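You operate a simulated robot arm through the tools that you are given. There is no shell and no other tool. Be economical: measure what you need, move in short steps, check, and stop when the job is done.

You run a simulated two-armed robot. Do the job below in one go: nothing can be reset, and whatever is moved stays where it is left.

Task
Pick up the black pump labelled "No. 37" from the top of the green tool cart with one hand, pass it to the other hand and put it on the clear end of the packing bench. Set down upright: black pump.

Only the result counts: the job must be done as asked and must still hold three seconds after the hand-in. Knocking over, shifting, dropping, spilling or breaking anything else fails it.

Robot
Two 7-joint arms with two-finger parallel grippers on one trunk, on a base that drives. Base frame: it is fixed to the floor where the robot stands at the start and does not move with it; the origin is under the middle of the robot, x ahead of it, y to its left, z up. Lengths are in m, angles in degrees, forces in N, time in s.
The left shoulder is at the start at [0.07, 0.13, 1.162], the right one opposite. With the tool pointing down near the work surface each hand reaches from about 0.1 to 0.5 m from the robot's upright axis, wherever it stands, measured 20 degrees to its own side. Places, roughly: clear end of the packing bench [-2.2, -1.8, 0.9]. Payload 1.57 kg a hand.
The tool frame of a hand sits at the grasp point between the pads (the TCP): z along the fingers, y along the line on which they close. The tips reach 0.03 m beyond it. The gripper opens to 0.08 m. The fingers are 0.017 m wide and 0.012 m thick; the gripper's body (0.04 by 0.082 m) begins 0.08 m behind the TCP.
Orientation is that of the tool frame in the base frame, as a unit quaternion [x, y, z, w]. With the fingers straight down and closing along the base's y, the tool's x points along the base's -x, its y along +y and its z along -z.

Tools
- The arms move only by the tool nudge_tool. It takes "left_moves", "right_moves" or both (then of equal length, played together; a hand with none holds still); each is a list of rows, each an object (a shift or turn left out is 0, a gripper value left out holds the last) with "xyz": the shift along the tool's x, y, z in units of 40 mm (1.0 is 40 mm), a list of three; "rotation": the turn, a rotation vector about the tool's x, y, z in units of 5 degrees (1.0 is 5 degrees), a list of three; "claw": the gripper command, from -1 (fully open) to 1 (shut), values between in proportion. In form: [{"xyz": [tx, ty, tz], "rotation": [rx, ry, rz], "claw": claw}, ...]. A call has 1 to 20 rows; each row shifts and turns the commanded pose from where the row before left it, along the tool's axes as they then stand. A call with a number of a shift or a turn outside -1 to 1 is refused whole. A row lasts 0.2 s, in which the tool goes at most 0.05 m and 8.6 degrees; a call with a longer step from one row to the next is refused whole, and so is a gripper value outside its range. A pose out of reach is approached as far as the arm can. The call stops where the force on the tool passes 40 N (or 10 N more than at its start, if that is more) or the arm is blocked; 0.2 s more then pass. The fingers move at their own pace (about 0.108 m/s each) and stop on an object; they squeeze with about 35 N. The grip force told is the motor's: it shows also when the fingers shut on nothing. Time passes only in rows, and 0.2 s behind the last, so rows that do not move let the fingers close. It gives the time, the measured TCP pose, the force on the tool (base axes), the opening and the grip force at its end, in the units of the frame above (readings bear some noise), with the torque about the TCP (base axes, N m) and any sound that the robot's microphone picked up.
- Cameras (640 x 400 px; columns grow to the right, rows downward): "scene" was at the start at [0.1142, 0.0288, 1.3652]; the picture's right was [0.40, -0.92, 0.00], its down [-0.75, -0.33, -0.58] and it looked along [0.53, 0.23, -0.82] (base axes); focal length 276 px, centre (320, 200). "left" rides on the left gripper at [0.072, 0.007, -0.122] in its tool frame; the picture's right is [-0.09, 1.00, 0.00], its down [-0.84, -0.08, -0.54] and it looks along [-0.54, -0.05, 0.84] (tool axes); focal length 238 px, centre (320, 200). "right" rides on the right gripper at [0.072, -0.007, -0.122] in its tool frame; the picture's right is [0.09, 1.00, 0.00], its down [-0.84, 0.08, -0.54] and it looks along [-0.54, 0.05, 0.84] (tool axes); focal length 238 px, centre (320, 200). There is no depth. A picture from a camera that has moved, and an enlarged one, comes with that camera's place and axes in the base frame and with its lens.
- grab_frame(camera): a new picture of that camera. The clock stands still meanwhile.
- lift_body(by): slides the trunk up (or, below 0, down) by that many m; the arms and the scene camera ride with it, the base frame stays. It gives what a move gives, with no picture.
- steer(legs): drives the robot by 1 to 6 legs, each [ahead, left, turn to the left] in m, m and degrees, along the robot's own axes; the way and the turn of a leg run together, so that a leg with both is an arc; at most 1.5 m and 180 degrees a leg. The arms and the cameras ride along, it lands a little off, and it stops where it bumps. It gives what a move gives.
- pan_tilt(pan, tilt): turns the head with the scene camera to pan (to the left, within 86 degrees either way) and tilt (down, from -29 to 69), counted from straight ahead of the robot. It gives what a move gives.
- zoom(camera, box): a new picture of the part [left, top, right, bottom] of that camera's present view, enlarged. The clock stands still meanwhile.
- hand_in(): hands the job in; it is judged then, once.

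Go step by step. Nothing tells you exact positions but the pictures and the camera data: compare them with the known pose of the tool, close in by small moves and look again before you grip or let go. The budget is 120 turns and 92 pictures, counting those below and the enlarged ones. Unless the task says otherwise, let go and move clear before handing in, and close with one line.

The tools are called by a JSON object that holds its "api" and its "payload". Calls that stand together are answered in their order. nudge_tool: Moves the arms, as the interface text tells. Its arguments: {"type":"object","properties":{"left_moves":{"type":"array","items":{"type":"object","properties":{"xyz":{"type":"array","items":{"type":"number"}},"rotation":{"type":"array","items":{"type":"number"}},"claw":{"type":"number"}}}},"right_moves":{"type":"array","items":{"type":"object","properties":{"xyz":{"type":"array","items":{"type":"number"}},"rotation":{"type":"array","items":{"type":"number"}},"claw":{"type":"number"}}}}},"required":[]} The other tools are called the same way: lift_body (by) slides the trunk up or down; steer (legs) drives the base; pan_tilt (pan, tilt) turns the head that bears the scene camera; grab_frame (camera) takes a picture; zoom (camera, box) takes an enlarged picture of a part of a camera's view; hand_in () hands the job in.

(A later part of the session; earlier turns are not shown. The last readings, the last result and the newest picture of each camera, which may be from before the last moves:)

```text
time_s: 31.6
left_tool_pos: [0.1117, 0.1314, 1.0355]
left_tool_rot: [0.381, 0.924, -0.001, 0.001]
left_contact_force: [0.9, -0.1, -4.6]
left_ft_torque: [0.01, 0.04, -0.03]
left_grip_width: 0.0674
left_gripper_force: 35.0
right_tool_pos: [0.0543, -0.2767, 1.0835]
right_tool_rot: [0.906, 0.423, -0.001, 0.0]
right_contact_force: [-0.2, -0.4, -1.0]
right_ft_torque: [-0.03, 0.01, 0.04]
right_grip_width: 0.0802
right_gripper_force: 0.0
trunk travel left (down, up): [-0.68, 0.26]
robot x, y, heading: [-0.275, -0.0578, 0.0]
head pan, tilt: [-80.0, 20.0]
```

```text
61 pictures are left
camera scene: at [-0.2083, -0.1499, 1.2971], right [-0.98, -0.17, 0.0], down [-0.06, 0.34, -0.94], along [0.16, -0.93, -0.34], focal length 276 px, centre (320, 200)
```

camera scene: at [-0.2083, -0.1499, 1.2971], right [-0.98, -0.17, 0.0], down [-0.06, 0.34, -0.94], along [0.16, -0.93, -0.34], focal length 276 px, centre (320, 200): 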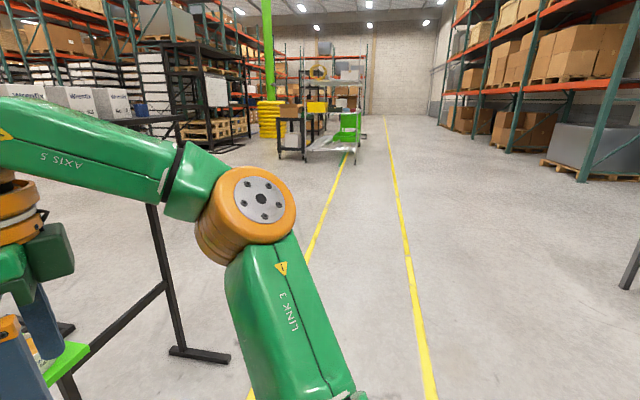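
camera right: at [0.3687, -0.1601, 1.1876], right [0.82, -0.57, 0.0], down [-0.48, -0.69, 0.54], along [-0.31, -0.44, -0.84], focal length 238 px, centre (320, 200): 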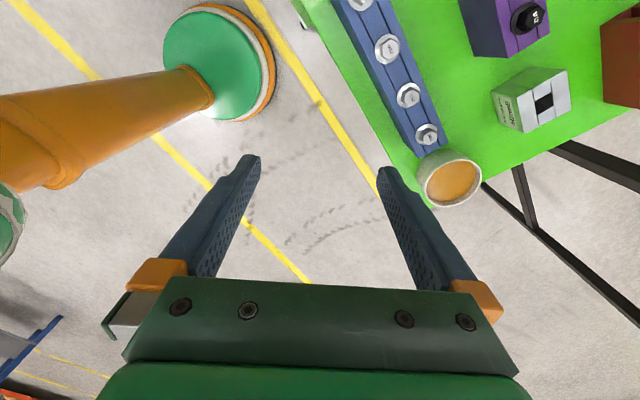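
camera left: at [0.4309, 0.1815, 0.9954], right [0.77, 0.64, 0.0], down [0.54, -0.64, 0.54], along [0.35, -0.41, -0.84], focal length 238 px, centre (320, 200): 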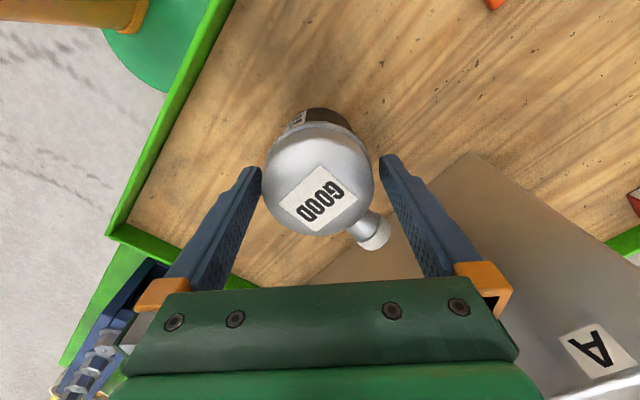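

Free space around. Now I'll yaw the left hand +90° (turning the stub away from the right hand's side) and tilt the right hand so it points forward-left, 30° below horizontal.

{"api": "nudge_tool", "payload": {"left_moves": [{"rotation": [0, 0, -1]}, {"rotation": [0, 0, -1]}, {"rotation": [0, 0, -1]}, {"rotation": [0, 0, -1]}, {"rotation": [0, 0, -1]}, {"rotation": [0, 0, -1]}, {"rotation": [0, 0, -1]}, {"rotation": [0, 0, -1]}, {"rotation": [0, 0, -1]}, {"rotation": [0, 0, -1]}, {"rotation": [0, 0, -1]}, {"rotation": [0, 0, -1]}, {"rotation": [0, 0, -1]}, {"rotation": [0, 0, -1]}, {"rotation": [0, 0, -1]}, {"rotation": [0, 0, -1]}, {"rotation": [0, 0, -1]}, {"rotation": [0, 0, -1]}, {}], "right_moves": [{"rotation": [0, 1, 0]}, {"rotation": [0, 1, 0]}, {"rotation": [0, 1, 0]}, {"rotation": [0, 1, 0]}, {"rotation": [0, 1, 0]}, {"rotation": [0, 1, 0]}, {"rotation": [0, 1, 0]}, {"rotation": [0, 1, 0]}, {"rotation": [0, 1, 0]}, {"rotation": [0, 1, 0]}, {"rotation": [0, 1, 0]}, {"rotation": [0, 1, 0]}, {}, {}, {}, {}, {}, {}, {}]}}

{"api": "pan_tilt", "payload": {"pan": 10, "tilt": 50}}

{"api": "grab_frame", "payload": {"camera": "scene"}}

{"api": "grab_frame", "payload": {"camera": "right"}}

```text
time_s: 35.6
left_tool_pos: [0.1117, 0.1318, 1.0343]
left_tool_rot: [-0.383, 0.924, -0.001, 0.0]
left_contact_force: [-0.2, -0.6, -5.3]
left_ft_torque: [-0.03, 0.04, 0.01]
left_grip_width: 0.0672
left_gripper_force: 34.8
right_tool_pos: [0.0545, -0.277, 1.0849]
right_tool_rot: [0.785, 0.366, 0.453, -0.212]
right_contact_force: [-1.1, 0.1, -0.6]
right_ft_torque: [0.01, -0.02, 0.03]
right_grip_width: 0.0802
right_gripper_force: 0.2
trunk travel left (down, up): [-0.68, 0.26]
robot x, y, heading: [-0.2725, -0.0584, 0.1]
head pan, tilt: [-80.0, 20.0]
```

```text
time_s: 37.3
left_tool_pos: [0.1126, 0.1306, 1.035]
left_tool_rot: [-0.383, 0.924, 0.0, 0.001]
left_contact_force: [-0.8, 0.4, -5.7]
left_ft_torque: [-0.02, -0.01, 0.01]
left_grip_width: 0.0671
left_gripper_force: 34.9
right_tool_pos: [0.0554, -0.2767, 1.0851]
right_tool_rot: [0.785, 0.367, 0.453, -0.212]
right_contact_force: [0.2, 0.0, -0.1]
right_ft_torque: [0.0, -0.02, -0.01]
right_grip_width: 0.0799
right_gripper_force: 0.1
trunk travel left (down, up): [-0.68, 0.26]
robot x, y, heading: [-0.2742, -0.0598, 0.2]
head pan, tilt: [10.0, 50.0]
```

```text
60 pictures are left
camera scene: at [-0.1488, -0.0449, 1.2514], right [0.17, -0.98, 0.0], down [-0.76, -0.13, -0.64], along [0.63, 0.11, -0.77], focal length 276 px, centre (320, 200)
```

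scene: 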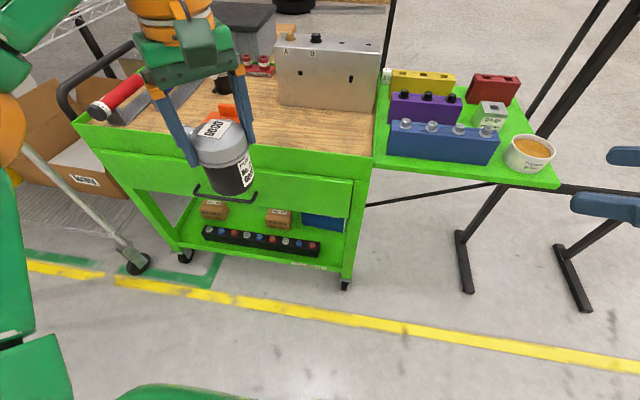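

```text
59 pictures are left
camera right: at [0.0053, -0.3262, 1.2085], right [0.79, -0.6, 0.08], down [-0.51, -0.73, -0.45], along [0.33, 0.32, -0.89], focal length 238 px, centre (320, 200)
```

right: 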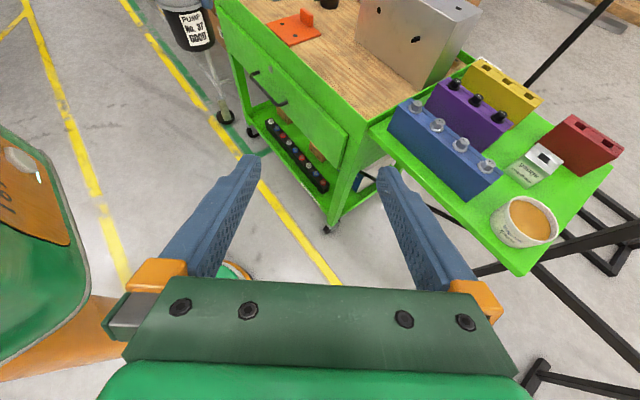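

The pump hangs upright from the left hand, with its label facing the robot and the stub on the far side. I'll flatten the right hand to 20° tilt and azimuth 40, and bring the left hand a little inward.

{"api": "nudge_tool", "payload": {"left_moves": [{"xyz": [0.53, -0.18, 0]}, {"xyz": [0.53, -0.18, 0]}, {"xyz": [0.53, -0.18, 0]}, {}, {}, {}], "right_moves": [{"rotation": [0, 1, 0]}, {"rotation": [0, 1, 0]}, {"rotation": [-0.94, 0, 0.342]}, {"rotation": [-0.94, 0, 0.342]}, {}, {}]}}

```text
time_s: 38.7
left_tool_pos: [0.0746, 0.0826, 1.0296]
left_tool_rot: [-0.385, 0.923, -0.003, 0.001]
left_contact_force: [-0.3, -1.2, -5.1]
left_ft_torque: [-0.02, -0.02, 0.0]
left_grip_width: 0.0673
left_gripper_force: 34.6
left hand out of reach, approached as far as the arm can: row 1, 2, 3
right_tool_pos: [0.0553, -0.2777, 1.0836]
right_tool_rot: [0.77, 0.28, 0.539, -0.196]
right_contact_force: [-0.3, 0.6, 0.7]
right_ft_torque: [-0.01, 0.01, 0.0]
right_grip_width: 0.0798
right_gripper_force: 0.0
trunk travel left (down, up): [-0.68, 0.26]
robot x, y, heading: [-0.2713, -0.0615, -0.2]
head pan, tilt: [10.0, 50.0]
```

To keep the right wrist clear of my own chest, I'll turn both hands another +35°, so the right hand will point mainly to the left.

{"api": "nudge_tool", "payload": {"left_moves": [{"rotation": [0, 0, -1]}, {"rotation": [0, 0, -1]}, {"rotation": [0, 0, -1]}, {"rotation": [0, 0, -1]}, {"rotation": [0, 0, -1]}, {"rotation": [0, 0, -1]}, {"rotation": [0, 0, -1]}, {}], "right_moves": [{"rotation": [0.94, 0, -0.342]}, {"rotation": [0.94, 0, -0.342]}, {"rotation": [0.94, 0, -0.342]}, {"rotation": [0.94, 0, -0.342]}, {"rotation": [0.94, 0, -0.342]}, {"rotation": [0.94, 0, -0.342]}, {"rotation": [0.94, 0, -0.342]}, {}]}}

{"api": "grab_frame", "payload": {"camera": "scene"}}

{"api": "grab_frame", "payload": {"camera": "right"}}

```text
time_s: 40.5
left_tool_pos: [0.0728, 0.0828, 1.0293]
left_tool_rot: [-0.643, 0.766, -0.002, 0.0]
left_contact_force: [0.2, -0.3, -6.2]
left_ft_torque: [-0.02, -0.03, 0.02]
left_grip_width: 0.0672
left_gripper_force: 35.3
right_tool_pos: [0.0534, -0.2766, 1.0835]
right_tool_rot: [0.649, 0.499, 0.456, -0.35]
right_contact_force: [-0.4, -0.4, -0.4]
right_ft_torque: [-0.01, -0.01, 0.0]
right_grip_width: 0.0799
right_gripper_force: 0.1
trunk travel left (down, up): [-0.68, 0.26]
robot x, y, heading: [-0.2727, -0.0571, -0.2]
head pan, tilt: [10.0, 50.0]
```

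```text
58 pictures are left
camera scene: at [-0.1492, -0.045, 1.2515], right [0.17, -0.98, 0.0], down [-0.75, -0.13, -0.64], along [0.63, 0.11, -0.77], focal length 276 px, centre (320, 200)
```

scene: 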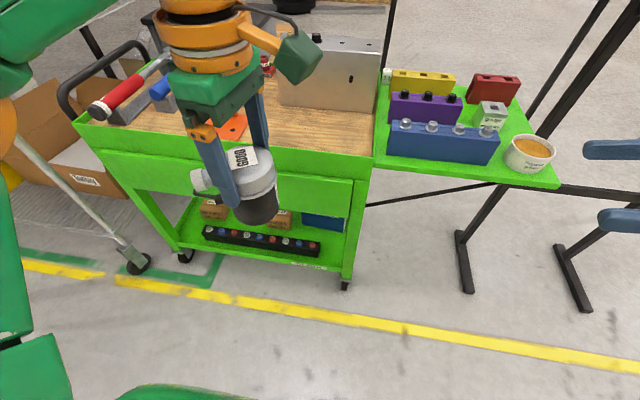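

```text
57 pictures are left
camera right: at [0.0245, -0.3622, 1.1935], right [0.97, -0.23, 0.09], down [-0.13, -0.79, -0.6], along [0.2, 0.57, -0.79], focal length 238 px, centre (320, 200)
```

right: 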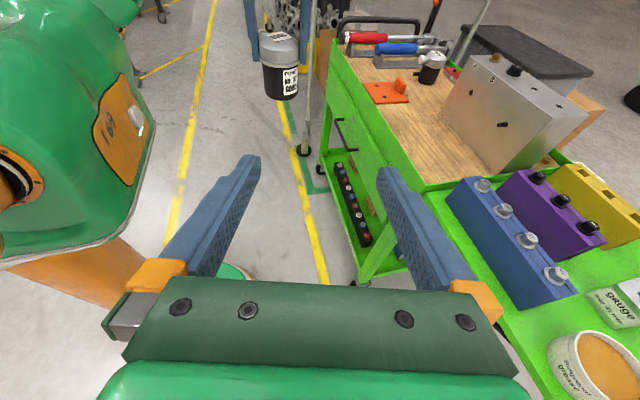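

The right camera confirms the pump's base at z≈0.954. I'll move the right hand down and to a pre-grasp point about 0.10 m short of the pump.

{"api": "nudge_tool", "payload": {"right_moves": [{"xyz": [-0.827, 0, 0.3]}, {"xyz": [-0.827, 0, 0.3]}, {"xyz": [-0.827, 0, 0.3]}, {"xyz": [0.308, -0.264, 0.847]}, {"xyz": [0.308, -0.264, 0.847]}, {"xyz": [0.308, -0.264, 0.847]}, {"xyz": [0.308, -0.264, 0.847]}, {"xyz": [0.308, -0.264, 0.847]}, {"xyz": [0.308, -0.264, 0.847]}, {"xyz": [0.308, -0.264, 0.847]}, {}]}}

{"api": "grab_frame", "payload": {"camera": "right"}}

{"api": "grab_frame", "payload": {"camera": "scene"}}

```text
time_s: 42.9
left_tool_pos: [0.0743, 0.0815, 1.0299]
left_tool_rot: [-0.643, 0.766, -0.001, 0.001]
left_contact_force: [0.7, -0.6, -5.3]
left_ft_torque: [0.0, -0.03, 0.02]
left_grip_width: 0.0674
left_gripper_force: 35.2
right_tool_pos: [0.0463, -0.0138, 0.9778]
right_tool_rot: [0.649, 0.499, 0.454, -0.35]
right_contact_force: [-0.1, -0.8, -0.9]
right_ft_torque: [0.03, -0.01, 0.0]
right_grip_width: 0.08
right_gripper_force: 0.1
trunk travel left (down, up): [-0.68, 0.26]
robot x, y, heading: [-0.2737, -0.0577, 0.1]
head pan, tilt: [10.0, 50.0]
```

```text
56 pictures are left
camera right: at [0.0178, -0.0984, 1.0878], right [0.97, -0.23, 0.09], down [-0.13, -0.79, -0.6], along [0.2, 0.57, -0.79], focal length 238 px, centre (320, 200)
```

right: 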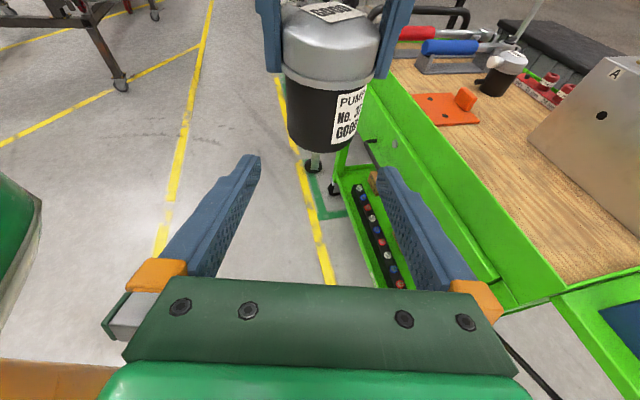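

```text
55 pictures are left
camera scene: at [-0.1492, -0.0456, 1.2515], right [0.17, -0.98, 0.0], down [-0.76, -0.13, -0.64], along [0.63, 0.11, -0.77], focal length 276 px, centre (320, 200)
```

scene: 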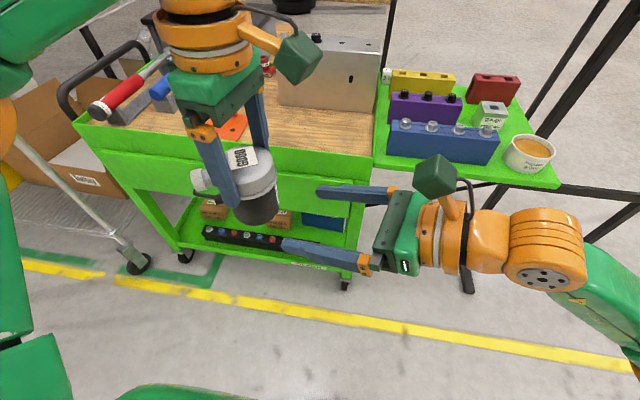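

The pump is well aligned laterally. The two hand cameras would pass within about 6 cm, so I'll yaw the left hand another 15° to open that gap before going in.

{"api": "nudge_tool", "payload": {"left_moves": [{"rotation": [0, 0, -1]}, {"rotation": [0, 0, -1]}, {"rotation": [0, 0, -1]}, {}]}}

{"api": "nudge_tool", "payload": {"right_moves": [{"xyz": [0.2, 0, 0.55]}, {"xyz": [0.2, 0, 0.55]}, {}]}}

{"api": "grab_frame", "payload": {"camera": "right"}}

{"api": "grab_frame", "payload": {"camera": "scene"}}

```text
time_s: 43.9
left_tool_pos: [0.0737, 0.0818, 1.031]
left_tool_rot: [0.738, -0.675, 0.001, 0.001]
left_contact_force: [0.4, 0.2, -5.0]
left_ft_torque: [-0.01, 0.01, -0.02]
left_grip_width: 0.0675
left_gripper_force: 34.5
right_tool_pos: [0.0488, -0.0132, 0.9777]
right_tool_rot: [0.65, 0.499, 0.454, -0.35]
right_contact_force: [-0.7, 0.4, 0.3]
right_ft_torque: [0.01, 0.01, -0.03]
right_grip_width: 0.0801
right_gripper_force: 0.1
trunk travel left (down, up): [-0.68, 0.26]
robot x, y, heading: [-0.2744, -0.0604, 0.2]
head pan, tilt: [10.0, 50.0]
```

```text
time_s: 44.7
left_tool_pos: [0.0742, 0.0824, 1.0305]
left_tool_rot: [0.738, -0.675, 0.001, 0.001]
left_contact_force: [-1.0, -0.2, -5.2]
left_ft_torque: [-0.03, -0.02, 0.01]
left_grip_width: 0.0671
left_gripper_force: 34.4
right_tool_pos: [0.0611, 0.0296, 0.9785]
right_tool_rot: [0.65, 0.499, 0.455, -0.349]
right_contact_force: [0.5, 0.3, 0.0]
right_ft_torque: [-0.01, 0.01, 0.01]
right_grip_width: 0.0797
right_gripper_force: 0.0
trunk travel left (down, up): [-0.68, 0.26]
robot x, y, heading: [-0.2734, -0.0577, -0.1]
head pan, tilt: [10.0, 50.0]
```

```text
54 pictures are left
camera right: at [0.0307, -0.0546, 1.0885], right [0.97, -0.23, 0.09], down [-0.13, -0.79, -0.6], along [0.2, 0.57, -0.79], focal length 238 px, centre (320, 200)
```

right: 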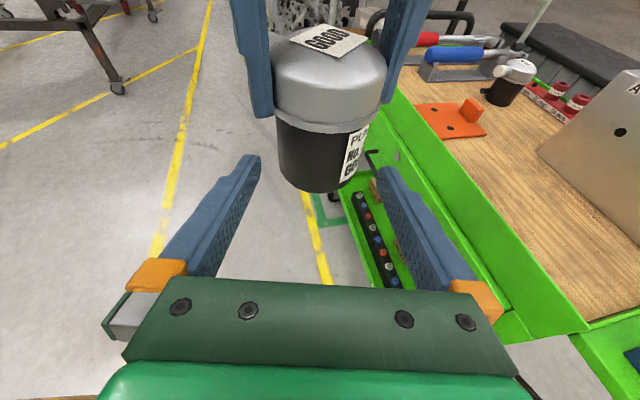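

```text
53 pictures are left
camera scene: at [-0.1492, -0.0455, 1.2515], right [0.17, -0.98, 0.0], down [-0.76, -0.13, -0.64], along [0.63, 0.11, -0.77], focal length 276 px, centre (320, 200)
```

scene: 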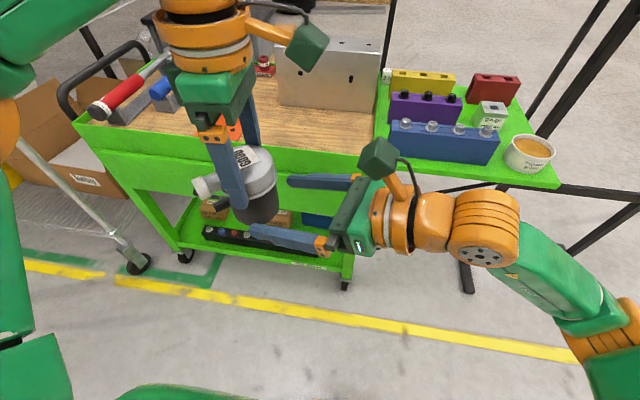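

The stub is now visible at the left side of the body. I'll zoom in to check that the fingers clear it.

{"api": "zoom", "payload": {"camera": "scene", "box": [170, 130, 330, 250]}}

```text
3.33 times, centred on (250, 190) of scene
camera zoom: at [-0.1492, -0.0455, 1.2515], right [0.17, -0.98, 0.0], down [-0.76, -0.13, -0.64], along [0.63, 0.11, -0.77], focal length 919 px, centre (553, 233)
```

zoom: 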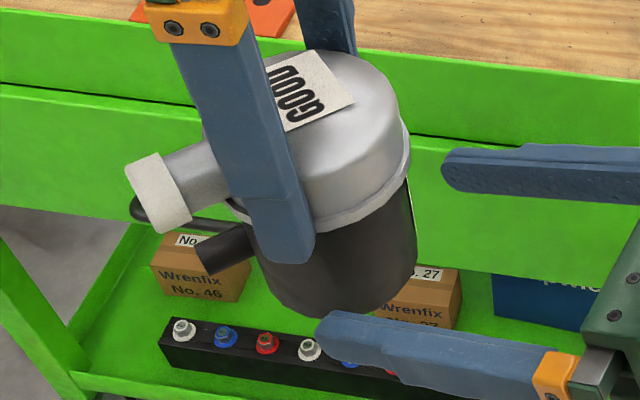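

The stub lies almost under the nozzle (azimuth about 140°), not offset as I first thought. I'll rotate the left hand back 65° so nozzle and stub point straight away from the right hand.

{"api": "nudge_tool", "payload": {"left_moves": [{"rotation": [0, 0, 1]}, {"rotation": [0, 0, 1]}, {"rotation": [0, 0, 1]}, {"rotation": [0, 0, 1]}, {"rotation": [0, 0, 1]}, {"rotation": [0, 0, 1]}, {"rotation": [0, 0, 1]}, {"rotation": [0, 0, 1]}, {"rotation": [0, 0, 1]}, {"rotation": [0, 0, 1]}, {"rotation": [0, 0, 1]}, {"rotation": [0, 0, 1]}, {"rotation": [0, 0, 1]}, {}]}}

{"api": "zoom", "payload": {"camera": "scene", "box": [170, 130, 330, 250]}}

{"api": "grab_frame", "payload": {"camera": "right"}}

```text
time_s: 47.7
left_tool_pos: [0.074, 0.0808, 1.0294]
left_tool_rot: [-0.258, 0.966, -0.001, -0.001]
left_contact_force: [-0.3, -0.4, -4.9]
left_ft_torque: [-0.04, 0.02, -0.02]
left_grip_width: 0.0669
left_gripper_force: 35.1
right_tool_pos: [0.0607, 0.0311, 0.9789]
right_tool_rot: [0.65, 0.499, 0.455, -0.35]
right_contact_force: [0.2, 0.4, 0.5]
right_ft_torque: [-0.02, -0.02, -0.02]
right_grip_width: 0.0798
right_gripper_force: 0.0
trunk travel left (down, up): [-0.68, 0.26]
robot x, y, heading: [-0.2729, -0.0586, -0.2]
head pan, tilt: [10.0, 50.0]
```

```text
3.33 times, centred on (250, 190) of scene
camera zoom: at [-0.1489, -0.0449, 1.2514], right [0.17, -0.98, 0.0], down [-0.76, -0.13, -0.64], along [0.63, 0.11, -0.77], focal length 919 px, centre (553, 233)
```

zoom: 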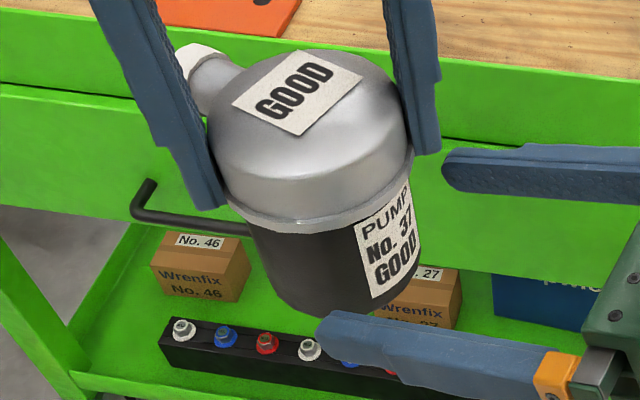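

```text
50 pictures are left
camera right: at [0.0309, -0.0543, 1.0884], right [0.97, -0.23, 0.09], down [-0.13, -0.79, -0.6], along [0.2, 0.57, -0.79], focal length 238 px, centre (320, 200)
```

right: 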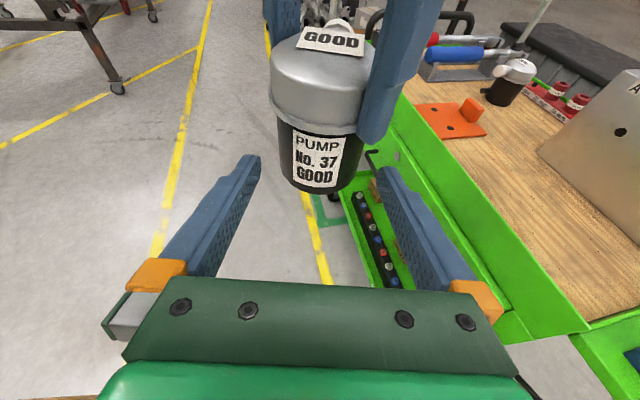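

Now the label faces the right hand and the stub is opposite. I'll advance the remaining 5 cm with open fingers.

{"api": "nudge_tool", "payload": {"right_moves": [{"xyz": [0.11, 0, 0.305]}, {"xyz": [0.11, 0, 0.305]}, {"xyz": [0.11, 0, 0.305]}, {"xyz": [0.11, 0, 0.305]}, {}]}}

{"api": "grab_frame", "payload": {"camera": "right"}}

{"api": "zoom", "payload": {"camera": "scene", "box": [170, 90, 350, 250]}}

```text
time_s: 48.9
left_tool_pos: [0.0732, 0.0817, 1.0299]
left_tool_rot: [-0.26, 0.966, -0.001, 0.0]
left_contact_force: [0.3, -0.4, -5.1]
left_ft_torque: [0.01, -0.01, -0.01]
left_grip_width: 0.0671
left_gripper_force: 34.9
right_tool_pos: [0.0741, 0.0812, 0.9793]
right_tool_rot: [0.65, 0.499, 0.455, -0.35]
right_contact_force: [0.6, -0.1, 0.2]
right_ft_torque: [0.01, -0.02, -0.03]
right_grip_width: 0.0798
right_gripper_force: 0.0
trunk travel left (down, up): [-0.68, 0.26]
robot x, y, heading: [-0.2709, -0.0573, 0.1]
head pan, tilt: [10.0, 50.0]
```

```text
49 pictures are left
camera right: at [0.0448, -0.0039, 1.0881], right [0.97, -0.23, 0.09], down [-0.13, -0.79, -0.6], along [0.2, 0.57, -0.79], focal length 238 px, centre (320, 200)
```

right: 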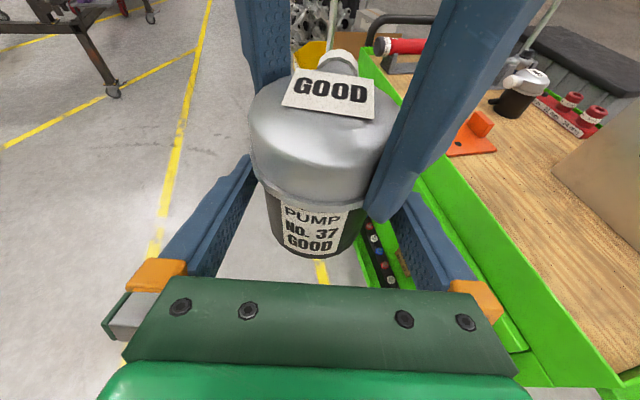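

```text
2.50 times, centred on (260, 170) of scene
camera zoom: at [-0.1489, -0.0452, 1.2515], right [0.17, -0.98, 0.0], down [-0.76, -0.13, -0.64], along [0.63, 0.11, -0.77], focal length 689 px, centre (470, 275)
```

zoom: 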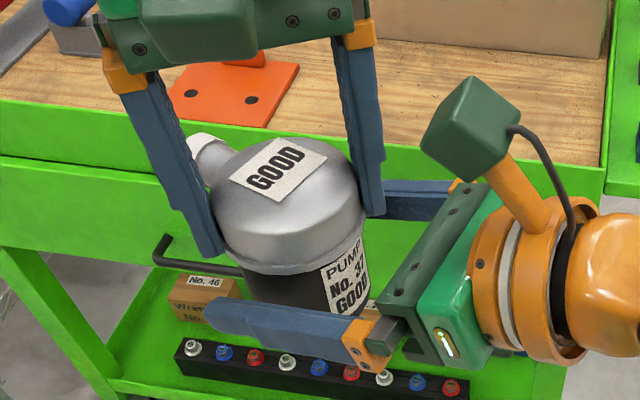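

Good straddle, but the nearest left fingertip is close above a right finger. I'll lower the right hand 3 mm and yaw the left hand by +25° to open the vertical margin before gripping.

{"api": "nudge_tool", "payload": {"right_moves": [{"xyz": [-0.07, 0, 0.026]}, {}, {}, {}, {}, {}, {}], "left_moves": [{}, {"rotation": [0, 0, -1]}, {"rotation": [0, 0, -1]}, {"rotation": [0, 0, -1]}, {"rotation": [0, 0, -1]}, {"rotation": [0, 0, -1]}, {}]}}

{"api": "zoom", "payload": {"camera": "scene", "box": [170, 90, 350, 250]}}

{"api": "grab_frame", "payload": {"camera": "right"}}

```text
time_s: 50.5
left_tool_pos: [0.0743, 0.082, 1.0291]
left_tool_rot: [-0.462, 0.887, -0.001, 0.0]
left_contact_force: [-1.0, -0.4, -4.7]
left_ft_torque: [-0.03, 0.01, -0.02]
left_grip_width: 0.067
left_gripper_force: 35.2
right_tool_pos: [0.073, 0.0807, 0.9747]
right_tool_rot: [0.65, 0.499, 0.455, -0.35]
right_contact_force: [0.0, -0.3, -0.5]
right_ft_torque: [0.02, -0.01, 0.01]
right_grip_width: 0.0801
right_gripper_force: 0.1
trunk travel left (down, up): [-0.68, 0.26]
robot x, y, heading: [-0.2755, -0.0575, -0.3]
head pan, tilt: [10.0, 50.0]
```

```text
2.50 times, centred on (260, 170) of scene
camera zoom: at [-0.1488, -0.0449, 1.2514], right [0.17, -0.98, 0.0], down [-0.76, -0.13, -0.64], along [0.63, 0.11, -0.77], focal length 689 px, centre (470, 275)
```

zoom: 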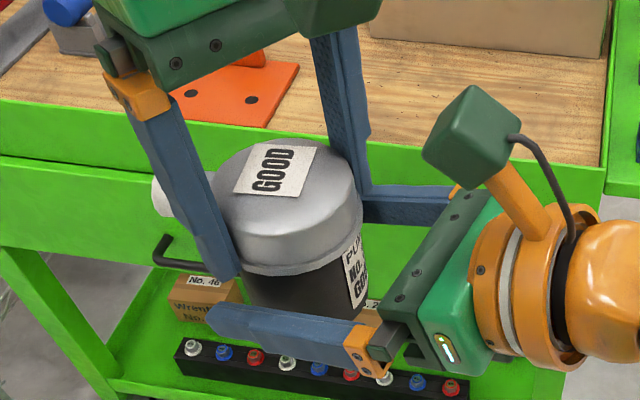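

```text
46 pictures are left
camera right: at [0.0443, -0.0041, 1.0849], right [0.97, -0.23, 0.09], down [-0.13, -0.79, -0.6], along [0.2, 0.57, -0.79], focal length 238 px, centre (320, 200)
```

right: 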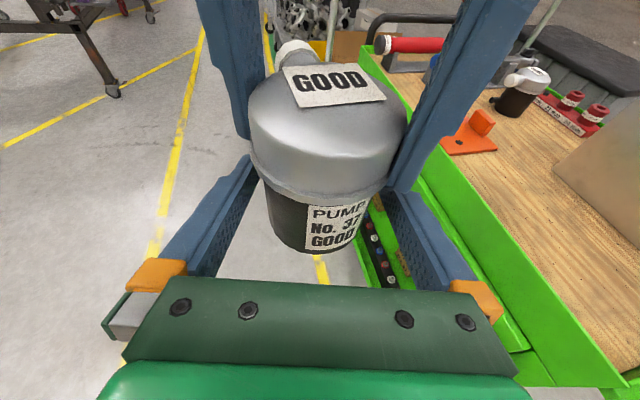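

Clear on all sides. Closing the right gripper on the body while the left still holds.

{"api": "nudge_tool", "payload": {"right_moves": [{"claw": 1}, {"claw": 1}, {"claw": 1}, {"claw": 1}]}}

{"api": "zoom", "payload": {"camera": "scene", "box": [170, 90, 350, 250]}}

```text
time_s: 51.5
left_tool_pos: [0.0738, 0.0823, 1.0289]
left_tool_rot: [-0.463, 0.886, -0.001, 0.0]
left_contact_force: [9.2, -0.7, -3.7]
left_ft_torque: [0.13, 0.11, 0.14]
left_grip_width: 0.0672
left_gripper_force: 35.4
right_tool_pos: [0.073, 0.0803, 0.9752]
right_tool_rot: [0.649, 0.5, 0.454, -0.35]
right_contact_force: [-8.5, 0.7, 0.1]
right_ft_torque: [-0.21, -0.6, -0.15]
right_grip_width: 0.0669
right_gripper_force: 35.0
trunk travel left (down, up): [-0.68, 0.26]
robot x, y, heading: [-0.2763, -0.0578, -0.0]
head pan, tilt: [10.0, 50.0]
```

```text
2.50 times, centred on (260, 170) of scene
camera zoom: at [-0.1489, -0.0449, 1.2514], right [0.17, -0.98, 0.0], down [-0.76, -0.13, -0.64], along [0.63, 0.11, -0.77], focal length 689 px, centre (470, 275)
```

zoom: 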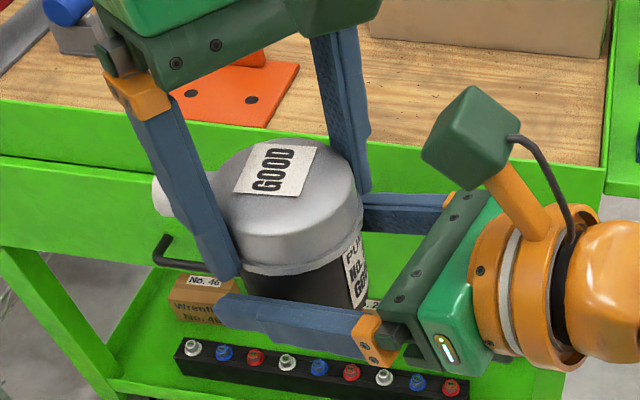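

The right closed at 67 mm, wider than I expected for the body. I'll inspect what the fingers are touching.

{"api": "zoom", "payload": {"camera": "right", "box": [220, 120, 420, 290]}}

{"api": "zoom", "payload": {"camera": "left", "box": [190, 110, 450, 290]}}

```text
2.35 times, centred on (320, 205) of right
camera zoom: at [0.044, -0.0039, 1.0849], right [0.97, -0.23, 0.09], down [-0.13, -0.79, -0.6], along [0.2, 0.57, -0.79], focal length 561 px, centre (320, 188)
```

zoom: 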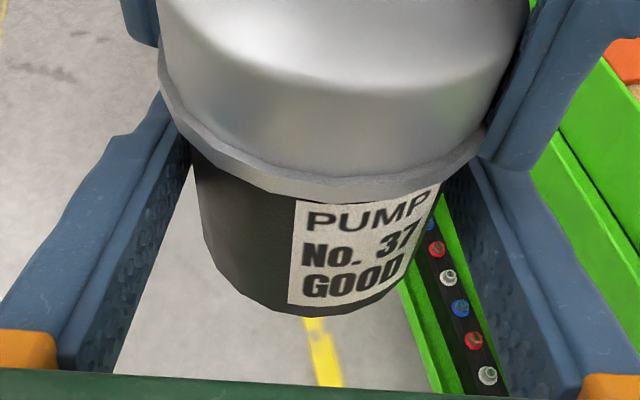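

```text
2.22 times, centred on (320, 200) of left
camera zoom: at [0.0266, 0.0285, 1.1514], right [-0.76, 0.65, 0.0], down [0.54, 0.64, 0.54], along [0.35, 0.41, -0.84], focal length 530 px, centre (320, 200)
```

zoom: 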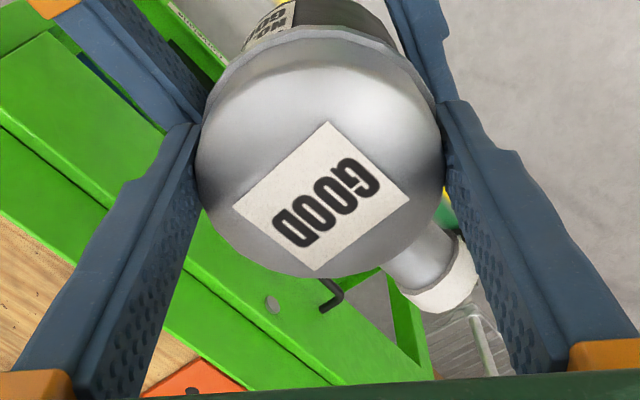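

The widths match exactly (67 mm on both), so the body is probably gripped directly. I'll test with a tiny 3 mm upward tug of the right hand.

{"api": "nudge_tool", "payload": {"right_moves": [{"xyz": [0.07, 0, -0.026]}, {}]}}

```text
time_s: 52.1
left_tool_pos: [0.0737, 0.0828, 1.0295]
left_tool_rot: [-0.462, 0.887, -0.001, 0.0]
left_contact_force: [8.5, 0.6, 21.7]
left_ft_torque: [0.12, 0.33, -0.23]
left_grip_width: 0.0671
left_gripper_force: 35.4
right_tool_pos: [0.0736, 0.0802, 0.9759]
right_tool_rot: [0.652, 0.5, 0.452, -0.349]
right_contact_force: [-8.0, -0.7, -22.1]
right_ft_torque: [-0.19, -0.81, 0.25]
right_grip_width: 0.0671
right_gripper_force: 34.7
trunk travel left (down, up): [-0.68, 0.26]
robot x, y, heading: [-0.273, -0.0558, -0.2]
head pan, tilt: [10.0, 50.0]
```

The tug passed about 26 N through the pump, so the right grip is firm. I'll relax the tug and open the left hand.

{"api": "nudge_tool", "payload": {"right_moves": [{"xyz": [-0.06, 0, 0.022]}, {}, {}, {}], "left_moves": [{}, {"claw": -1}, {"claw": -1}, {"claw": -1}]}}

{"api": "zoom", "payload": {"camera": "scene", "box": [170, 90, 350, 250]}}

```text
time_s: 53.1
left_tool_pos: [0.0738, 0.0823, 1.0292]
left_tool_rot: [-0.462, 0.887, 0.0, 0.0]
left_contact_force: [0.7, -0.1, -0.1]
left_ft_torque: [0.02, 0.0, 0.02]
left_grip_width: 0.0802
left_gripper_force: 0.1
right_tool_pos: [0.0745, 0.0803, 0.9753]
right_tool_rot: [0.65, 0.498, 0.455, -0.35]
right_contact_force: [-0.4, 0.1, -5.4]
right_ft_torque: [-0.04, 0.0, -0.02]
right_grip_width: 0.0669
right_gripper_force: 35.4
trunk travel left (down, up): [-0.68, 0.26]
robot x, y, heading: [-0.2726, -0.0574, 0.2]
head pan, tilt: [10.0, 50.0]
```

```text
2.50 times, centred on (260, 170) of scene
camera zoom: at [-0.1488, -0.0449, 1.2514], right [0.17, -0.98, 0.0], down [-0.76, -0.13, -0.64], along [0.63, 0.11, -0.77], focal length 689 px, centre (470, 275)
```

zoom: 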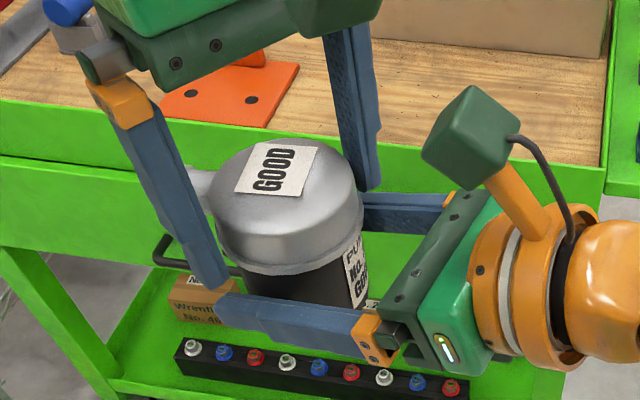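

The right hand carries the full weight with little torque. I'll lower the right hand 12 cm straight down out of the open left fingers.

{"api": "nudge_tool", "payload": {"right_moves": [{"xyz": [-0.47, 0, 0.171]}, {"xyz": [-0.47, 0, 0.171]}, {"xyz": [-0.47, 0, 0.171]}, {"xyz": [-0.47, 0, 0.171]}, {"xyz": [-0.47, 0, 0.171]}, {"xyz": [-0.47, 0, 0.171]}, {}]}}

{"api": "grab_frame", "payload": {"camera": "scene"}}

```text
time_s: 54.7
left_tool_pos: [0.0738, 0.0845, 1.0294]
left_tool_rot: [-0.463, 0.886, -0.001, 0.001]
left_contact_force: [0.9, -0.3, -0.1]
left_ft_torque: [-0.01, 0.03, 0.0]
left_grip_width: 0.0799
left_gripper_force: 0.1
right_tool_pos: [0.0738, 0.0806, 0.8549]
right_tool_rot: [0.649, 0.499, 0.454, -0.35]
right_contact_force: [0.5, 0.7, -5.8]
right_ft_torque: [-0.04, 0.01, -0.01]
right_grip_width: 0.067
right_gripper_force: 35.0
trunk travel left (down, up): [-0.68, 0.26]
robot x, y, heading: [-0.2732, -0.0589, 0.1]
head pan, tilt: [10.0, 50.0]
```

```text
41 pictures are left
camera scene: at [-0.149, -0.0449, 1.2515], right [0.17, -0.98, 0.0], down [-0.76, -0.13, -0.64], along [0.63, 0.11, -0.77], focal length 276 px, centre (320, 200)
```

scene: 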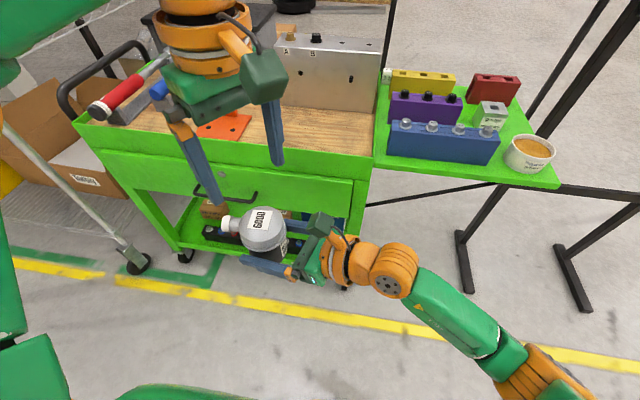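

The handover is done. I'll tuck the left hand to its own side, draw the right hand with the pump inward, then look toward the bench.

{"api": "nudge_tool", "payload": {"right_moves": [{}, {"xyz": [-0.33, 0.26, -0.91]}, {"xyz": [-0.33, 0.26, -0.91]}, {"xyz": [-0.33, 0.26, -0.91]}, {}], "left_moves": [{"xyz": [-0.77, 0.53, 0]}, {"xyz": [-0.77, 0.53, 0]}, {"xyz": [-0.77, 0.53, 0]}, {"xyz": [-0.5, 0.35, 0]}, {}]}}

{"api": "steer", "payload": {"legs": [[-0.2, 0, 0], [0, 0, -70]]}}

{"api": "pan_tilt", "payload": {"pan": -60, "tilt": 20}}

{"api": "grab_frame", "payload": {"camera": "scene"}}

```text
time_s: 55.9
left_tool_pos: [0.0757, 0.2184, 1.0329]
left_tool_rot: [-0.462, 0.887, 0.0, 0.0]
left_contact_force: [0.0, 0.1, -0.4]
left_ft_torque: [0.04, 0.02, -0.04]
left_grip_width: 0.08
left_gripper_force: 0.1
right_tool_pos: [0.0723, -0.0423, 0.855]
right_tool_rot: [0.65, 0.499, 0.455, -0.35]
right_contact_force: [0.3, -0.5, -5.4]
right_ft_torque: [-0.04, -0.01, 0.0]
right_grip_width: 0.0671
right_gripper_force: 35.2
trunk travel left (down, up): [-0.68, 0.26]
robot x, y, heading: [-0.2711, -0.0595, -0.2]
head pan, tilt: [10.0, 50.0]
```

```text
time_s: 60.5
left_tool_pos: [-0.0959, -0.295, 1.0311]
left_tool_rot: [0.134, 0.991, -0.001, -0.001]
left_contact_force: [0.8, 0.0, -0.2]
left_ft_torque: [0.03, -0.01, 0.0]
left_grip_width: 0.0797
left_gripper_force: 0.1
right_tool_pos: [-0.3403, -0.3804, 0.8552]
right_tool_rot: [0.818, 0.032, 0.574, -0.022]
right_contact_force: [-0.2, -0.3, -5.0]
right_ft_torque: [-0.04, 0.01, 0.0]
right_grip_width: 0.0672
right_gripper_force: 35.5
trunk travel left (down, up): [-0.68, 0.26]
robot x, y, heading: [-0.471, -0.0603, -70.8]
head pan, tilt: [10.0, 50.0]
```

```text
time_s: 61.9
left_tool_pos: [-0.0956, -0.296, 1.0308]
left_tool_rot: [0.134, 0.991, 0.0, -0.001]
left_contact_force: [1.0, 0.3, 0.0]
left_ft_torque: [-0.01, -0.04, 0.04]
left_grip_width: 0.0798
left_gripper_force: 0.1
right_tool_pos: [-0.3407, -0.3801, 0.8549]
right_tool_rot: [0.819, 0.031, 0.573, -0.022]
right_contact_force: [-0.3, -0.1, -4.8]
right_ft_torque: [-0.04, 0.03, -0.01]
right_grip_width: 0.0669
right_gripper_force: 35.3
trunk travel left (down, up): [-0.68, 0.26]
robot x, y, heading: [-0.4764, -0.0584, -70.6]
head pan, tilt: [-60.0, 20.0]
```

```text
40 pictures are left
camera scene: at [-0.5186, -0.1779, 1.297], right [-0.76, 0.65, 0.0], down [0.22, 0.26, -0.94], along [-0.61, -0.71, -0.34], focal length 276 px, centre (320, 200)
```

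scene: 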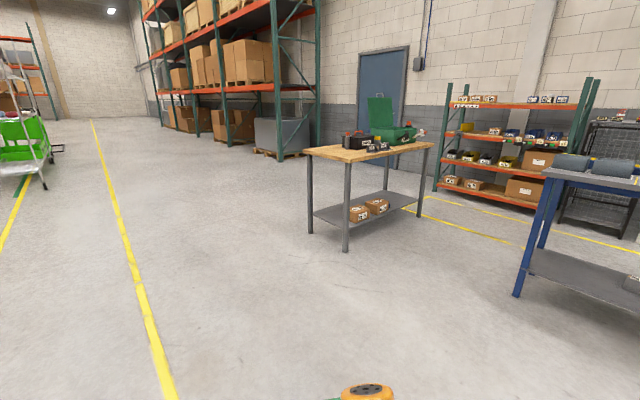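

The packing bench with the wooden top is ahead; its left part looks clear. I'll zoom in to place it.

{"api": "zoom", "payload": {"camera": "scene", "box": [285, 80, 455, 260]}}

```text
2.22 times, centred on (370, 170) of scene
camera zoom: at [-0.5186, -0.1779, 1.297], right [-0.76, 0.65, 0.0], down [0.22, 0.26, -0.94], along [-0.61, -0.71, -0.34], focal length 613 px, centre (209, 267)
```

zoom: 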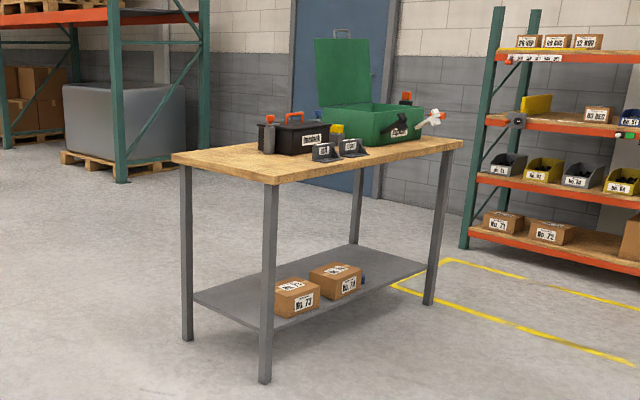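

The bench top spans roughly x -3.1…-1.9 and y -2.05…-1.46, with tools from x≈-2.25 onward, so the clear end is the near +x end. I'll drive to stand off that end, facing -x.

{"api": "steer", "payload": {"legs": [[0, 0, -47.4], [0.93, 0, 0], [0.93, 0, 0], [0, 0, -62]]}}

{"api": "pan_tilt", "payload": {"pan": 0, "tilt": 35}}

{"api": "grab_frame", "payload": {"camera": "scene"}}

```text
time_s: 76.3
left_tool_pos: [-1.7122, -1.9857, 1.0314]
left_tool_rot: [0.889, 0.457, 0.0, -0.001]
left_contact_force: [0.4, 0.8, -0.9]
left_ft_torque: [0.03, -0.01, 0.0]
left_grip_width: 0.0801
left_gripper_force: 0.0
right_tool_pos: [-1.7081, -1.7271, 0.8534]
right_tool_rot: [-0.495, 0.653, -0.347, -0.457]
right_contact_force: [-1.0, 0.0, -4.9]
right_ft_torque: [-0.01, -0.03, 0.03]
right_grip_width: 0.0668
right_gripper_force: 35.2
trunk travel left (down, up): [-0.68, 0.26]
robot x, y, heading: [-1.3615, -1.715, 179.3]
head pan, tilt: [-60.0, 20.0]
```

```text
time_s: 77.6
left_tool_pos: [-1.7138, -1.9857, 1.0304]
left_tool_rot: [0.89, 0.457, 0.0, -0.001]
left_contact_force: [-1.0, 0.6, -0.1]
left_ft_torque: [0.01, -0.01, 0.0]
left_grip_width: 0.0801
left_gripper_force: 0.1
right_tool_pos: [-1.7081, -1.7261, 0.8543]
right_tool_rot: [-0.495, 0.653, -0.347, -0.457]
right_contact_force: [-0.5, 0.2, -4.8]
right_ft_torque: [0.03, -0.03, 0.02]
right_grip_width: 0.0668
right_gripper_force: 35.5
trunk travel left (down, up): [-0.68, 0.26]
robot x, y, heading: [-1.3619, -1.7158, 179.2]
head pan, tilt: [0.0, 35.0]
```

```text
38 pictures are left
camera scene: at [-1.5022, -1.7115, 1.2732], right [0.01, 1.0, 0.0], down [0.57, -0.01, -0.82], along [-0.82, 0.01, -0.57], focal length 276 px, centre (320, 200)
```

scene: 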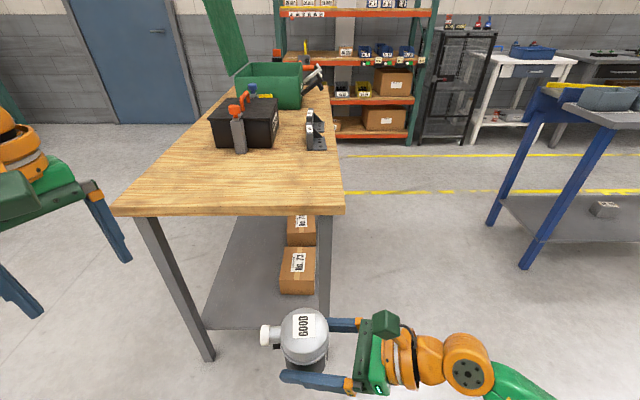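

Triangulating both views, the bench top is at z≈0.843, its near end at x≈-2.08, y -2.25…-1.64, and clear back to x≈-2.42. I'll raise the trunk 0.14 m so the pump clears the top, then drive closer.

{"api": "lift_body", "payload": {"by": 0.14}}

{"api": "steer", "payload": {"legs": [[0.2, 0.13, 0]]}}

{"api": "pan_tilt", "payload": {"pan": -5, "tilt": 50}}

{"api": "grab_frame", "payload": {"camera": "scene"}}

```text
time_s: 79.2
left_tool_pos: [-1.7143, -1.9857, 1.1708]
left_tool_rot: [0.889, 0.457, 0.0, -0.001]
left_contact_force: [-0.1, -0.1, -0.4]
left_ft_torque: [-0.03, 0.01, -0.04]
left_grip_width: 0.0801
left_gripper_force: 0.0
right_tool_pos: [-1.7091, -1.7257, 0.9946]
right_tool_rot: [-0.495, 0.653, -0.347, -0.456]
right_contact_force: [0.1, -0.2, -6.2]
right_ft_torque: [0.03, -0.01, 0.0]
right_grip_width: 0.0669
right_gripper_force: 34.9
trunk travel left (down, up): [-0.82, 0.12]
robot x, y, heading: [-1.3578, -1.7109, 179.4]
head pan, tilt: [0.0, 35.0]
```

```text
time_s: 81.0
left_tool_pos: [-1.9139, -2.1117, 1.1721]
left_tool_rot: [0.89, 0.457, -0.002, 0.0]
left_contact_force: [-0.3, 0.4, 0.3]
left_ft_torque: [-0.02, 0.03, -0.03]
left_grip_width: 0.0801
left_gripper_force: 0.0
right_tool_pos: [-1.9093, -1.8522, 0.9946]
right_tool_rot: [-0.496, 0.652, -0.347, -0.457]
right_contact_force: [0.3, -0.5, -5.1]
right_ft_torque: [0.02, -0.02, 0.01]
right_grip_width: 0.0671
right_gripper_force: 35.1
trunk travel left (down, up): [-0.82, 0.12]
robot x, y, heading: [-1.5618, -1.8406, 179.1]
head pan, tilt: [0.0, 35.0]
```

```text
time_s: 81.8
left_tool_pos: [-1.9167, -2.113, 1.1708]
left_tool_rot: [0.889, 0.457, -0.001, -0.001]
left_contact_force: [-0.3, -0.7, 0.1]
left_ft_torque: [0.01, 0.05, 0.0]
left_grip_width: 0.0801
left_gripper_force: 0.1
right_tool_pos: [-1.9111, -1.8547, 0.9951]
right_tool_rot: [-0.495, 0.653, -0.347, -0.457]
right_contact_force: [-1.0, 0.0, -4.6]
right_ft_torque: [0.03, -0.02, 0.01]
right_grip_width: 0.0666
right_gripper_force: 35.4
trunk travel left (down, up): [-0.82, 0.12]
robot x, y, heading: [-1.5637, -1.8391, 179.2]
head pan, tilt: [-5.0, 50.0]
```

```text
37 pictures are left
camera scene: at [-1.6936, -1.8326, 1.3915], right [0.1, 1.0, 0.0], down [0.76, -0.08, -0.64], along [-0.64, 0.06, -0.77], focal length 276 px, centre (320, 200)
```

scene: 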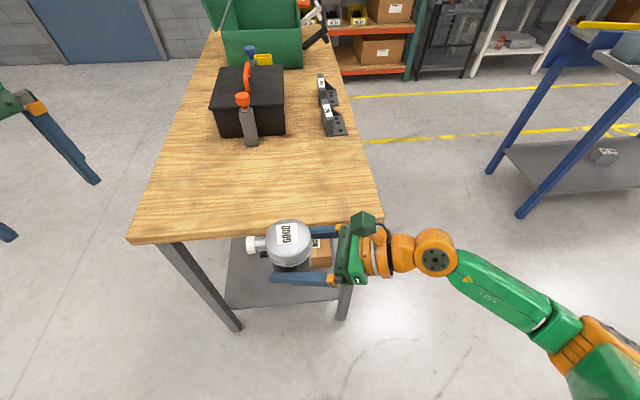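

The geometry is consistent: top at z≈0.843, end at x≈-2.09, and clear to x≈-2.36. Target for the pump is (-2.2, -1.82). I'll drive 0.2 m closer, then reach forward with the right hand.

{"api": "steer", "payload": {"legs": [[0.2, 0, 0]]}}

{"api": "nudge_tool", "payload": {"right_moves": [{"xyz": [-0.03, 0.72, -0.09]}, {"xyz": [-0.03, 0.72, -0.09]}, {"xyz": [-0.03, 0.72, -0.09]}, {}]}}

{"api": "grab_frame", "payload": {"camera": "scene"}}

```text
time_s: 83.4
left_tool_pos: [-2.112, -2.1102, 1.1721]
left_tool_rot: [0.89, 0.457, -0.001, -0.001]
left_contact_force: [0.7, -0.7, -0.3]
left_ft_torque: [-0.02, 0.03, -0.03]
left_grip_width: 0.08
left_gripper_force: 0.1
right_tool_pos: [-2.1064, -1.8505, 0.9952]
right_tool_rot: [-0.495, 0.653, -0.346, -0.458]
right_contact_force: [0.5, -0.9, -4.6]
right_ft_torque: [0.02, -0.03, -0.02]
right_grip_width: 0.0669
right_gripper_force: 35.0
trunk travel left (down, up): [-0.82, 0.12]
robot x, y, heading: [-1.7597, -1.8381, 179.0]
head pan, tilt: [-5.0, 50.0]
```

```text
time_s: 84.4
left_tool_pos: [-2.1154, -2.1097, 1.1715]
left_tool_rot: [0.89, 0.456, 0.0, -0.001]
left_contact_force: [0.3, -0.1, -0.6]
left_ft_torque: [-0.02, -0.02, 0.06]
left_grip_width: 0.0799
left_gripper_force: 0.0
right_tool_pos: [-2.1915, -1.8168, 0.9941]
right_tool_rot: [-0.493, 0.654, -0.346, -0.457]
right_contact_force: [-0.4, 0.0, -5.3]
right_ft_torque: [0.06, 0.01, 0.0]
right_grip_width: 0.0671
right_gripper_force: 35.1
trunk travel left (down, up): [-0.82, 0.12]
robot x, y, heading: [-1.7615, -1.838, 179.3]
head pan, tilt: [-5.0, 50.0]
```

```text
36 pictures are left
camera scene: at [-1.8927, -1.8295, 1.3914], right [0.1, 0.99, 0.0], down [0.76, -0.08, -0.64], along [-0.64, 0.06, -0.77], focal length 276 px, centre (320, 200)
```

scene: 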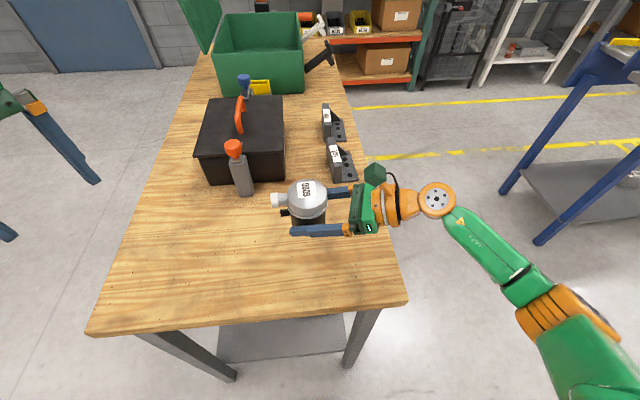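

The pump is over the clear end, well away from the edge and the tools. I'll lower the trunk by 0.10 m and look.

{"api": "lift_body", "payload": {"by": -0.1}}

{"api": "zoom", "payload": {"camera": "scene", "box": [220, 120, 460, 270]}}

{"api": "grab_frame", "payload": {"camera": "right"}}

```text
time_s: 85.7
left_tool_pos: [-2.1158, -2.1096, 1.0717]
left_tool_rot: [0.89, 0.456, 0.0, -0.002]
left_contact_force: [0.7, 0.2, 0.4]
left_ft_torque: [-0.02, 0.01, -0.02]
left_grip_width: 0.0799
left_gripper_force: 0.1
right_tool_pos: [-2.1912, -1.8172, 0.8949]
right_tool_rot: [-0.495, 0.654, -0.346, -0.456]
right_contact_force: [-0.3, -0.3, -5.6]
right_ft_torque: [0.04, 0.0, 0.0]
right_grip_width: 0.0667
right_gripper_force: 35.1
trunk travel left (down, up): [-0.72, 0.22]
robot x, y, heading: [-1.763, -1.8381, 179.2]
head pan, tilt: [-5.0, 50.0]
```

```text
2.67 times, centred on (340, 195) of scene
camera zoom: at [-1.8926, -1.8295, 1.2914], right [0.1, 0.99, 0.0], down [0.76, -0.08, -0.64], along [-0.64, 0.06, -0.77], focal length 735 px, centre (267, 213)
```

zoom: 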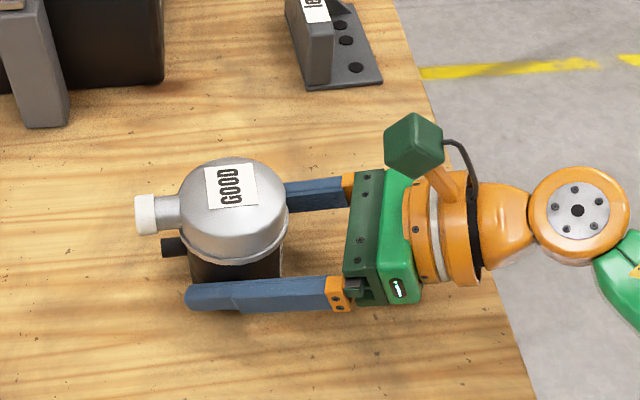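

```text
34 pictures are left
camera right: at [-2.1604, -1.7313, 1.0045], right [-0.97, 0.24, 0.09], down [0.14, 0.79, -0.6], along [-0.21, -0.57, -0.79], focal length 238 px, centre (320, 200)
```

right: 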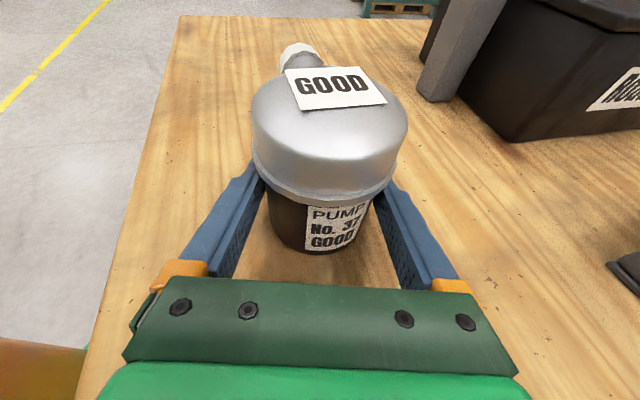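

About 3 cm remain. I'll lower the hand in small vertical steps with the force guard.

{"api": "nudge_tool", "payload": {"right_moves": [{"xyz": [-0.1175, 0, 0.043]}, {"xyz": [-0.1175, 0, 0.043]}, {"xyz": [-0.1175, 0, 0.043]}, {"xyz": [-0.1175, 0, 0.043]}, {}]}}

{"api": "zoom", "payload": {"camera": "scene", "box": [250, 160, 410, 260]}}

```text
time_s: 86.9
left_tool_pos: [-2.1119, -2.1077, 1.0731]
left_tool_rot: [0.89, 0.456, -0.003, -0.002]
left_contact_force: [0.1, 0.7, 0.7]
left_ft_torque: [0.01, 0.02, -0.01]
left_grip_width: 0.0803
left_gripper_force: 0.2
right_tool_pos: [-2.1867, -1.8153, 0.8781]
right_tool_rot: [-0.495, 0.651, -0.346, -0.46]
right_contact_force: [-7.5, 2.2, 34.3]
right_ft_torque: [-0.26, -0.47, 0.13]
right_grip_width: 0.0667
right_gripper_force: 34.6
trunk travel left (down, up): [-0.72, 0.22]
robot x, y, heading: [-1.7631, -1.8387, 179.3]
head pan, tilt: [-5.0, 50.0]
```

```text
4.00 times, centred on (330, 210) of scene
camera zoom: at [-1.8869, -1.8288, 1.2923], right [0.1, 0.99, 0.0], down [0.76, -0.08, -0.65], along [-0.64, 0.06, -0.76], focal length 1103 px, centre (280, 160)
```

zoom: 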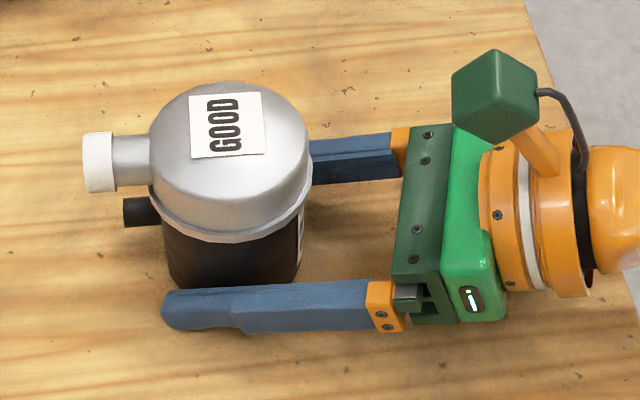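

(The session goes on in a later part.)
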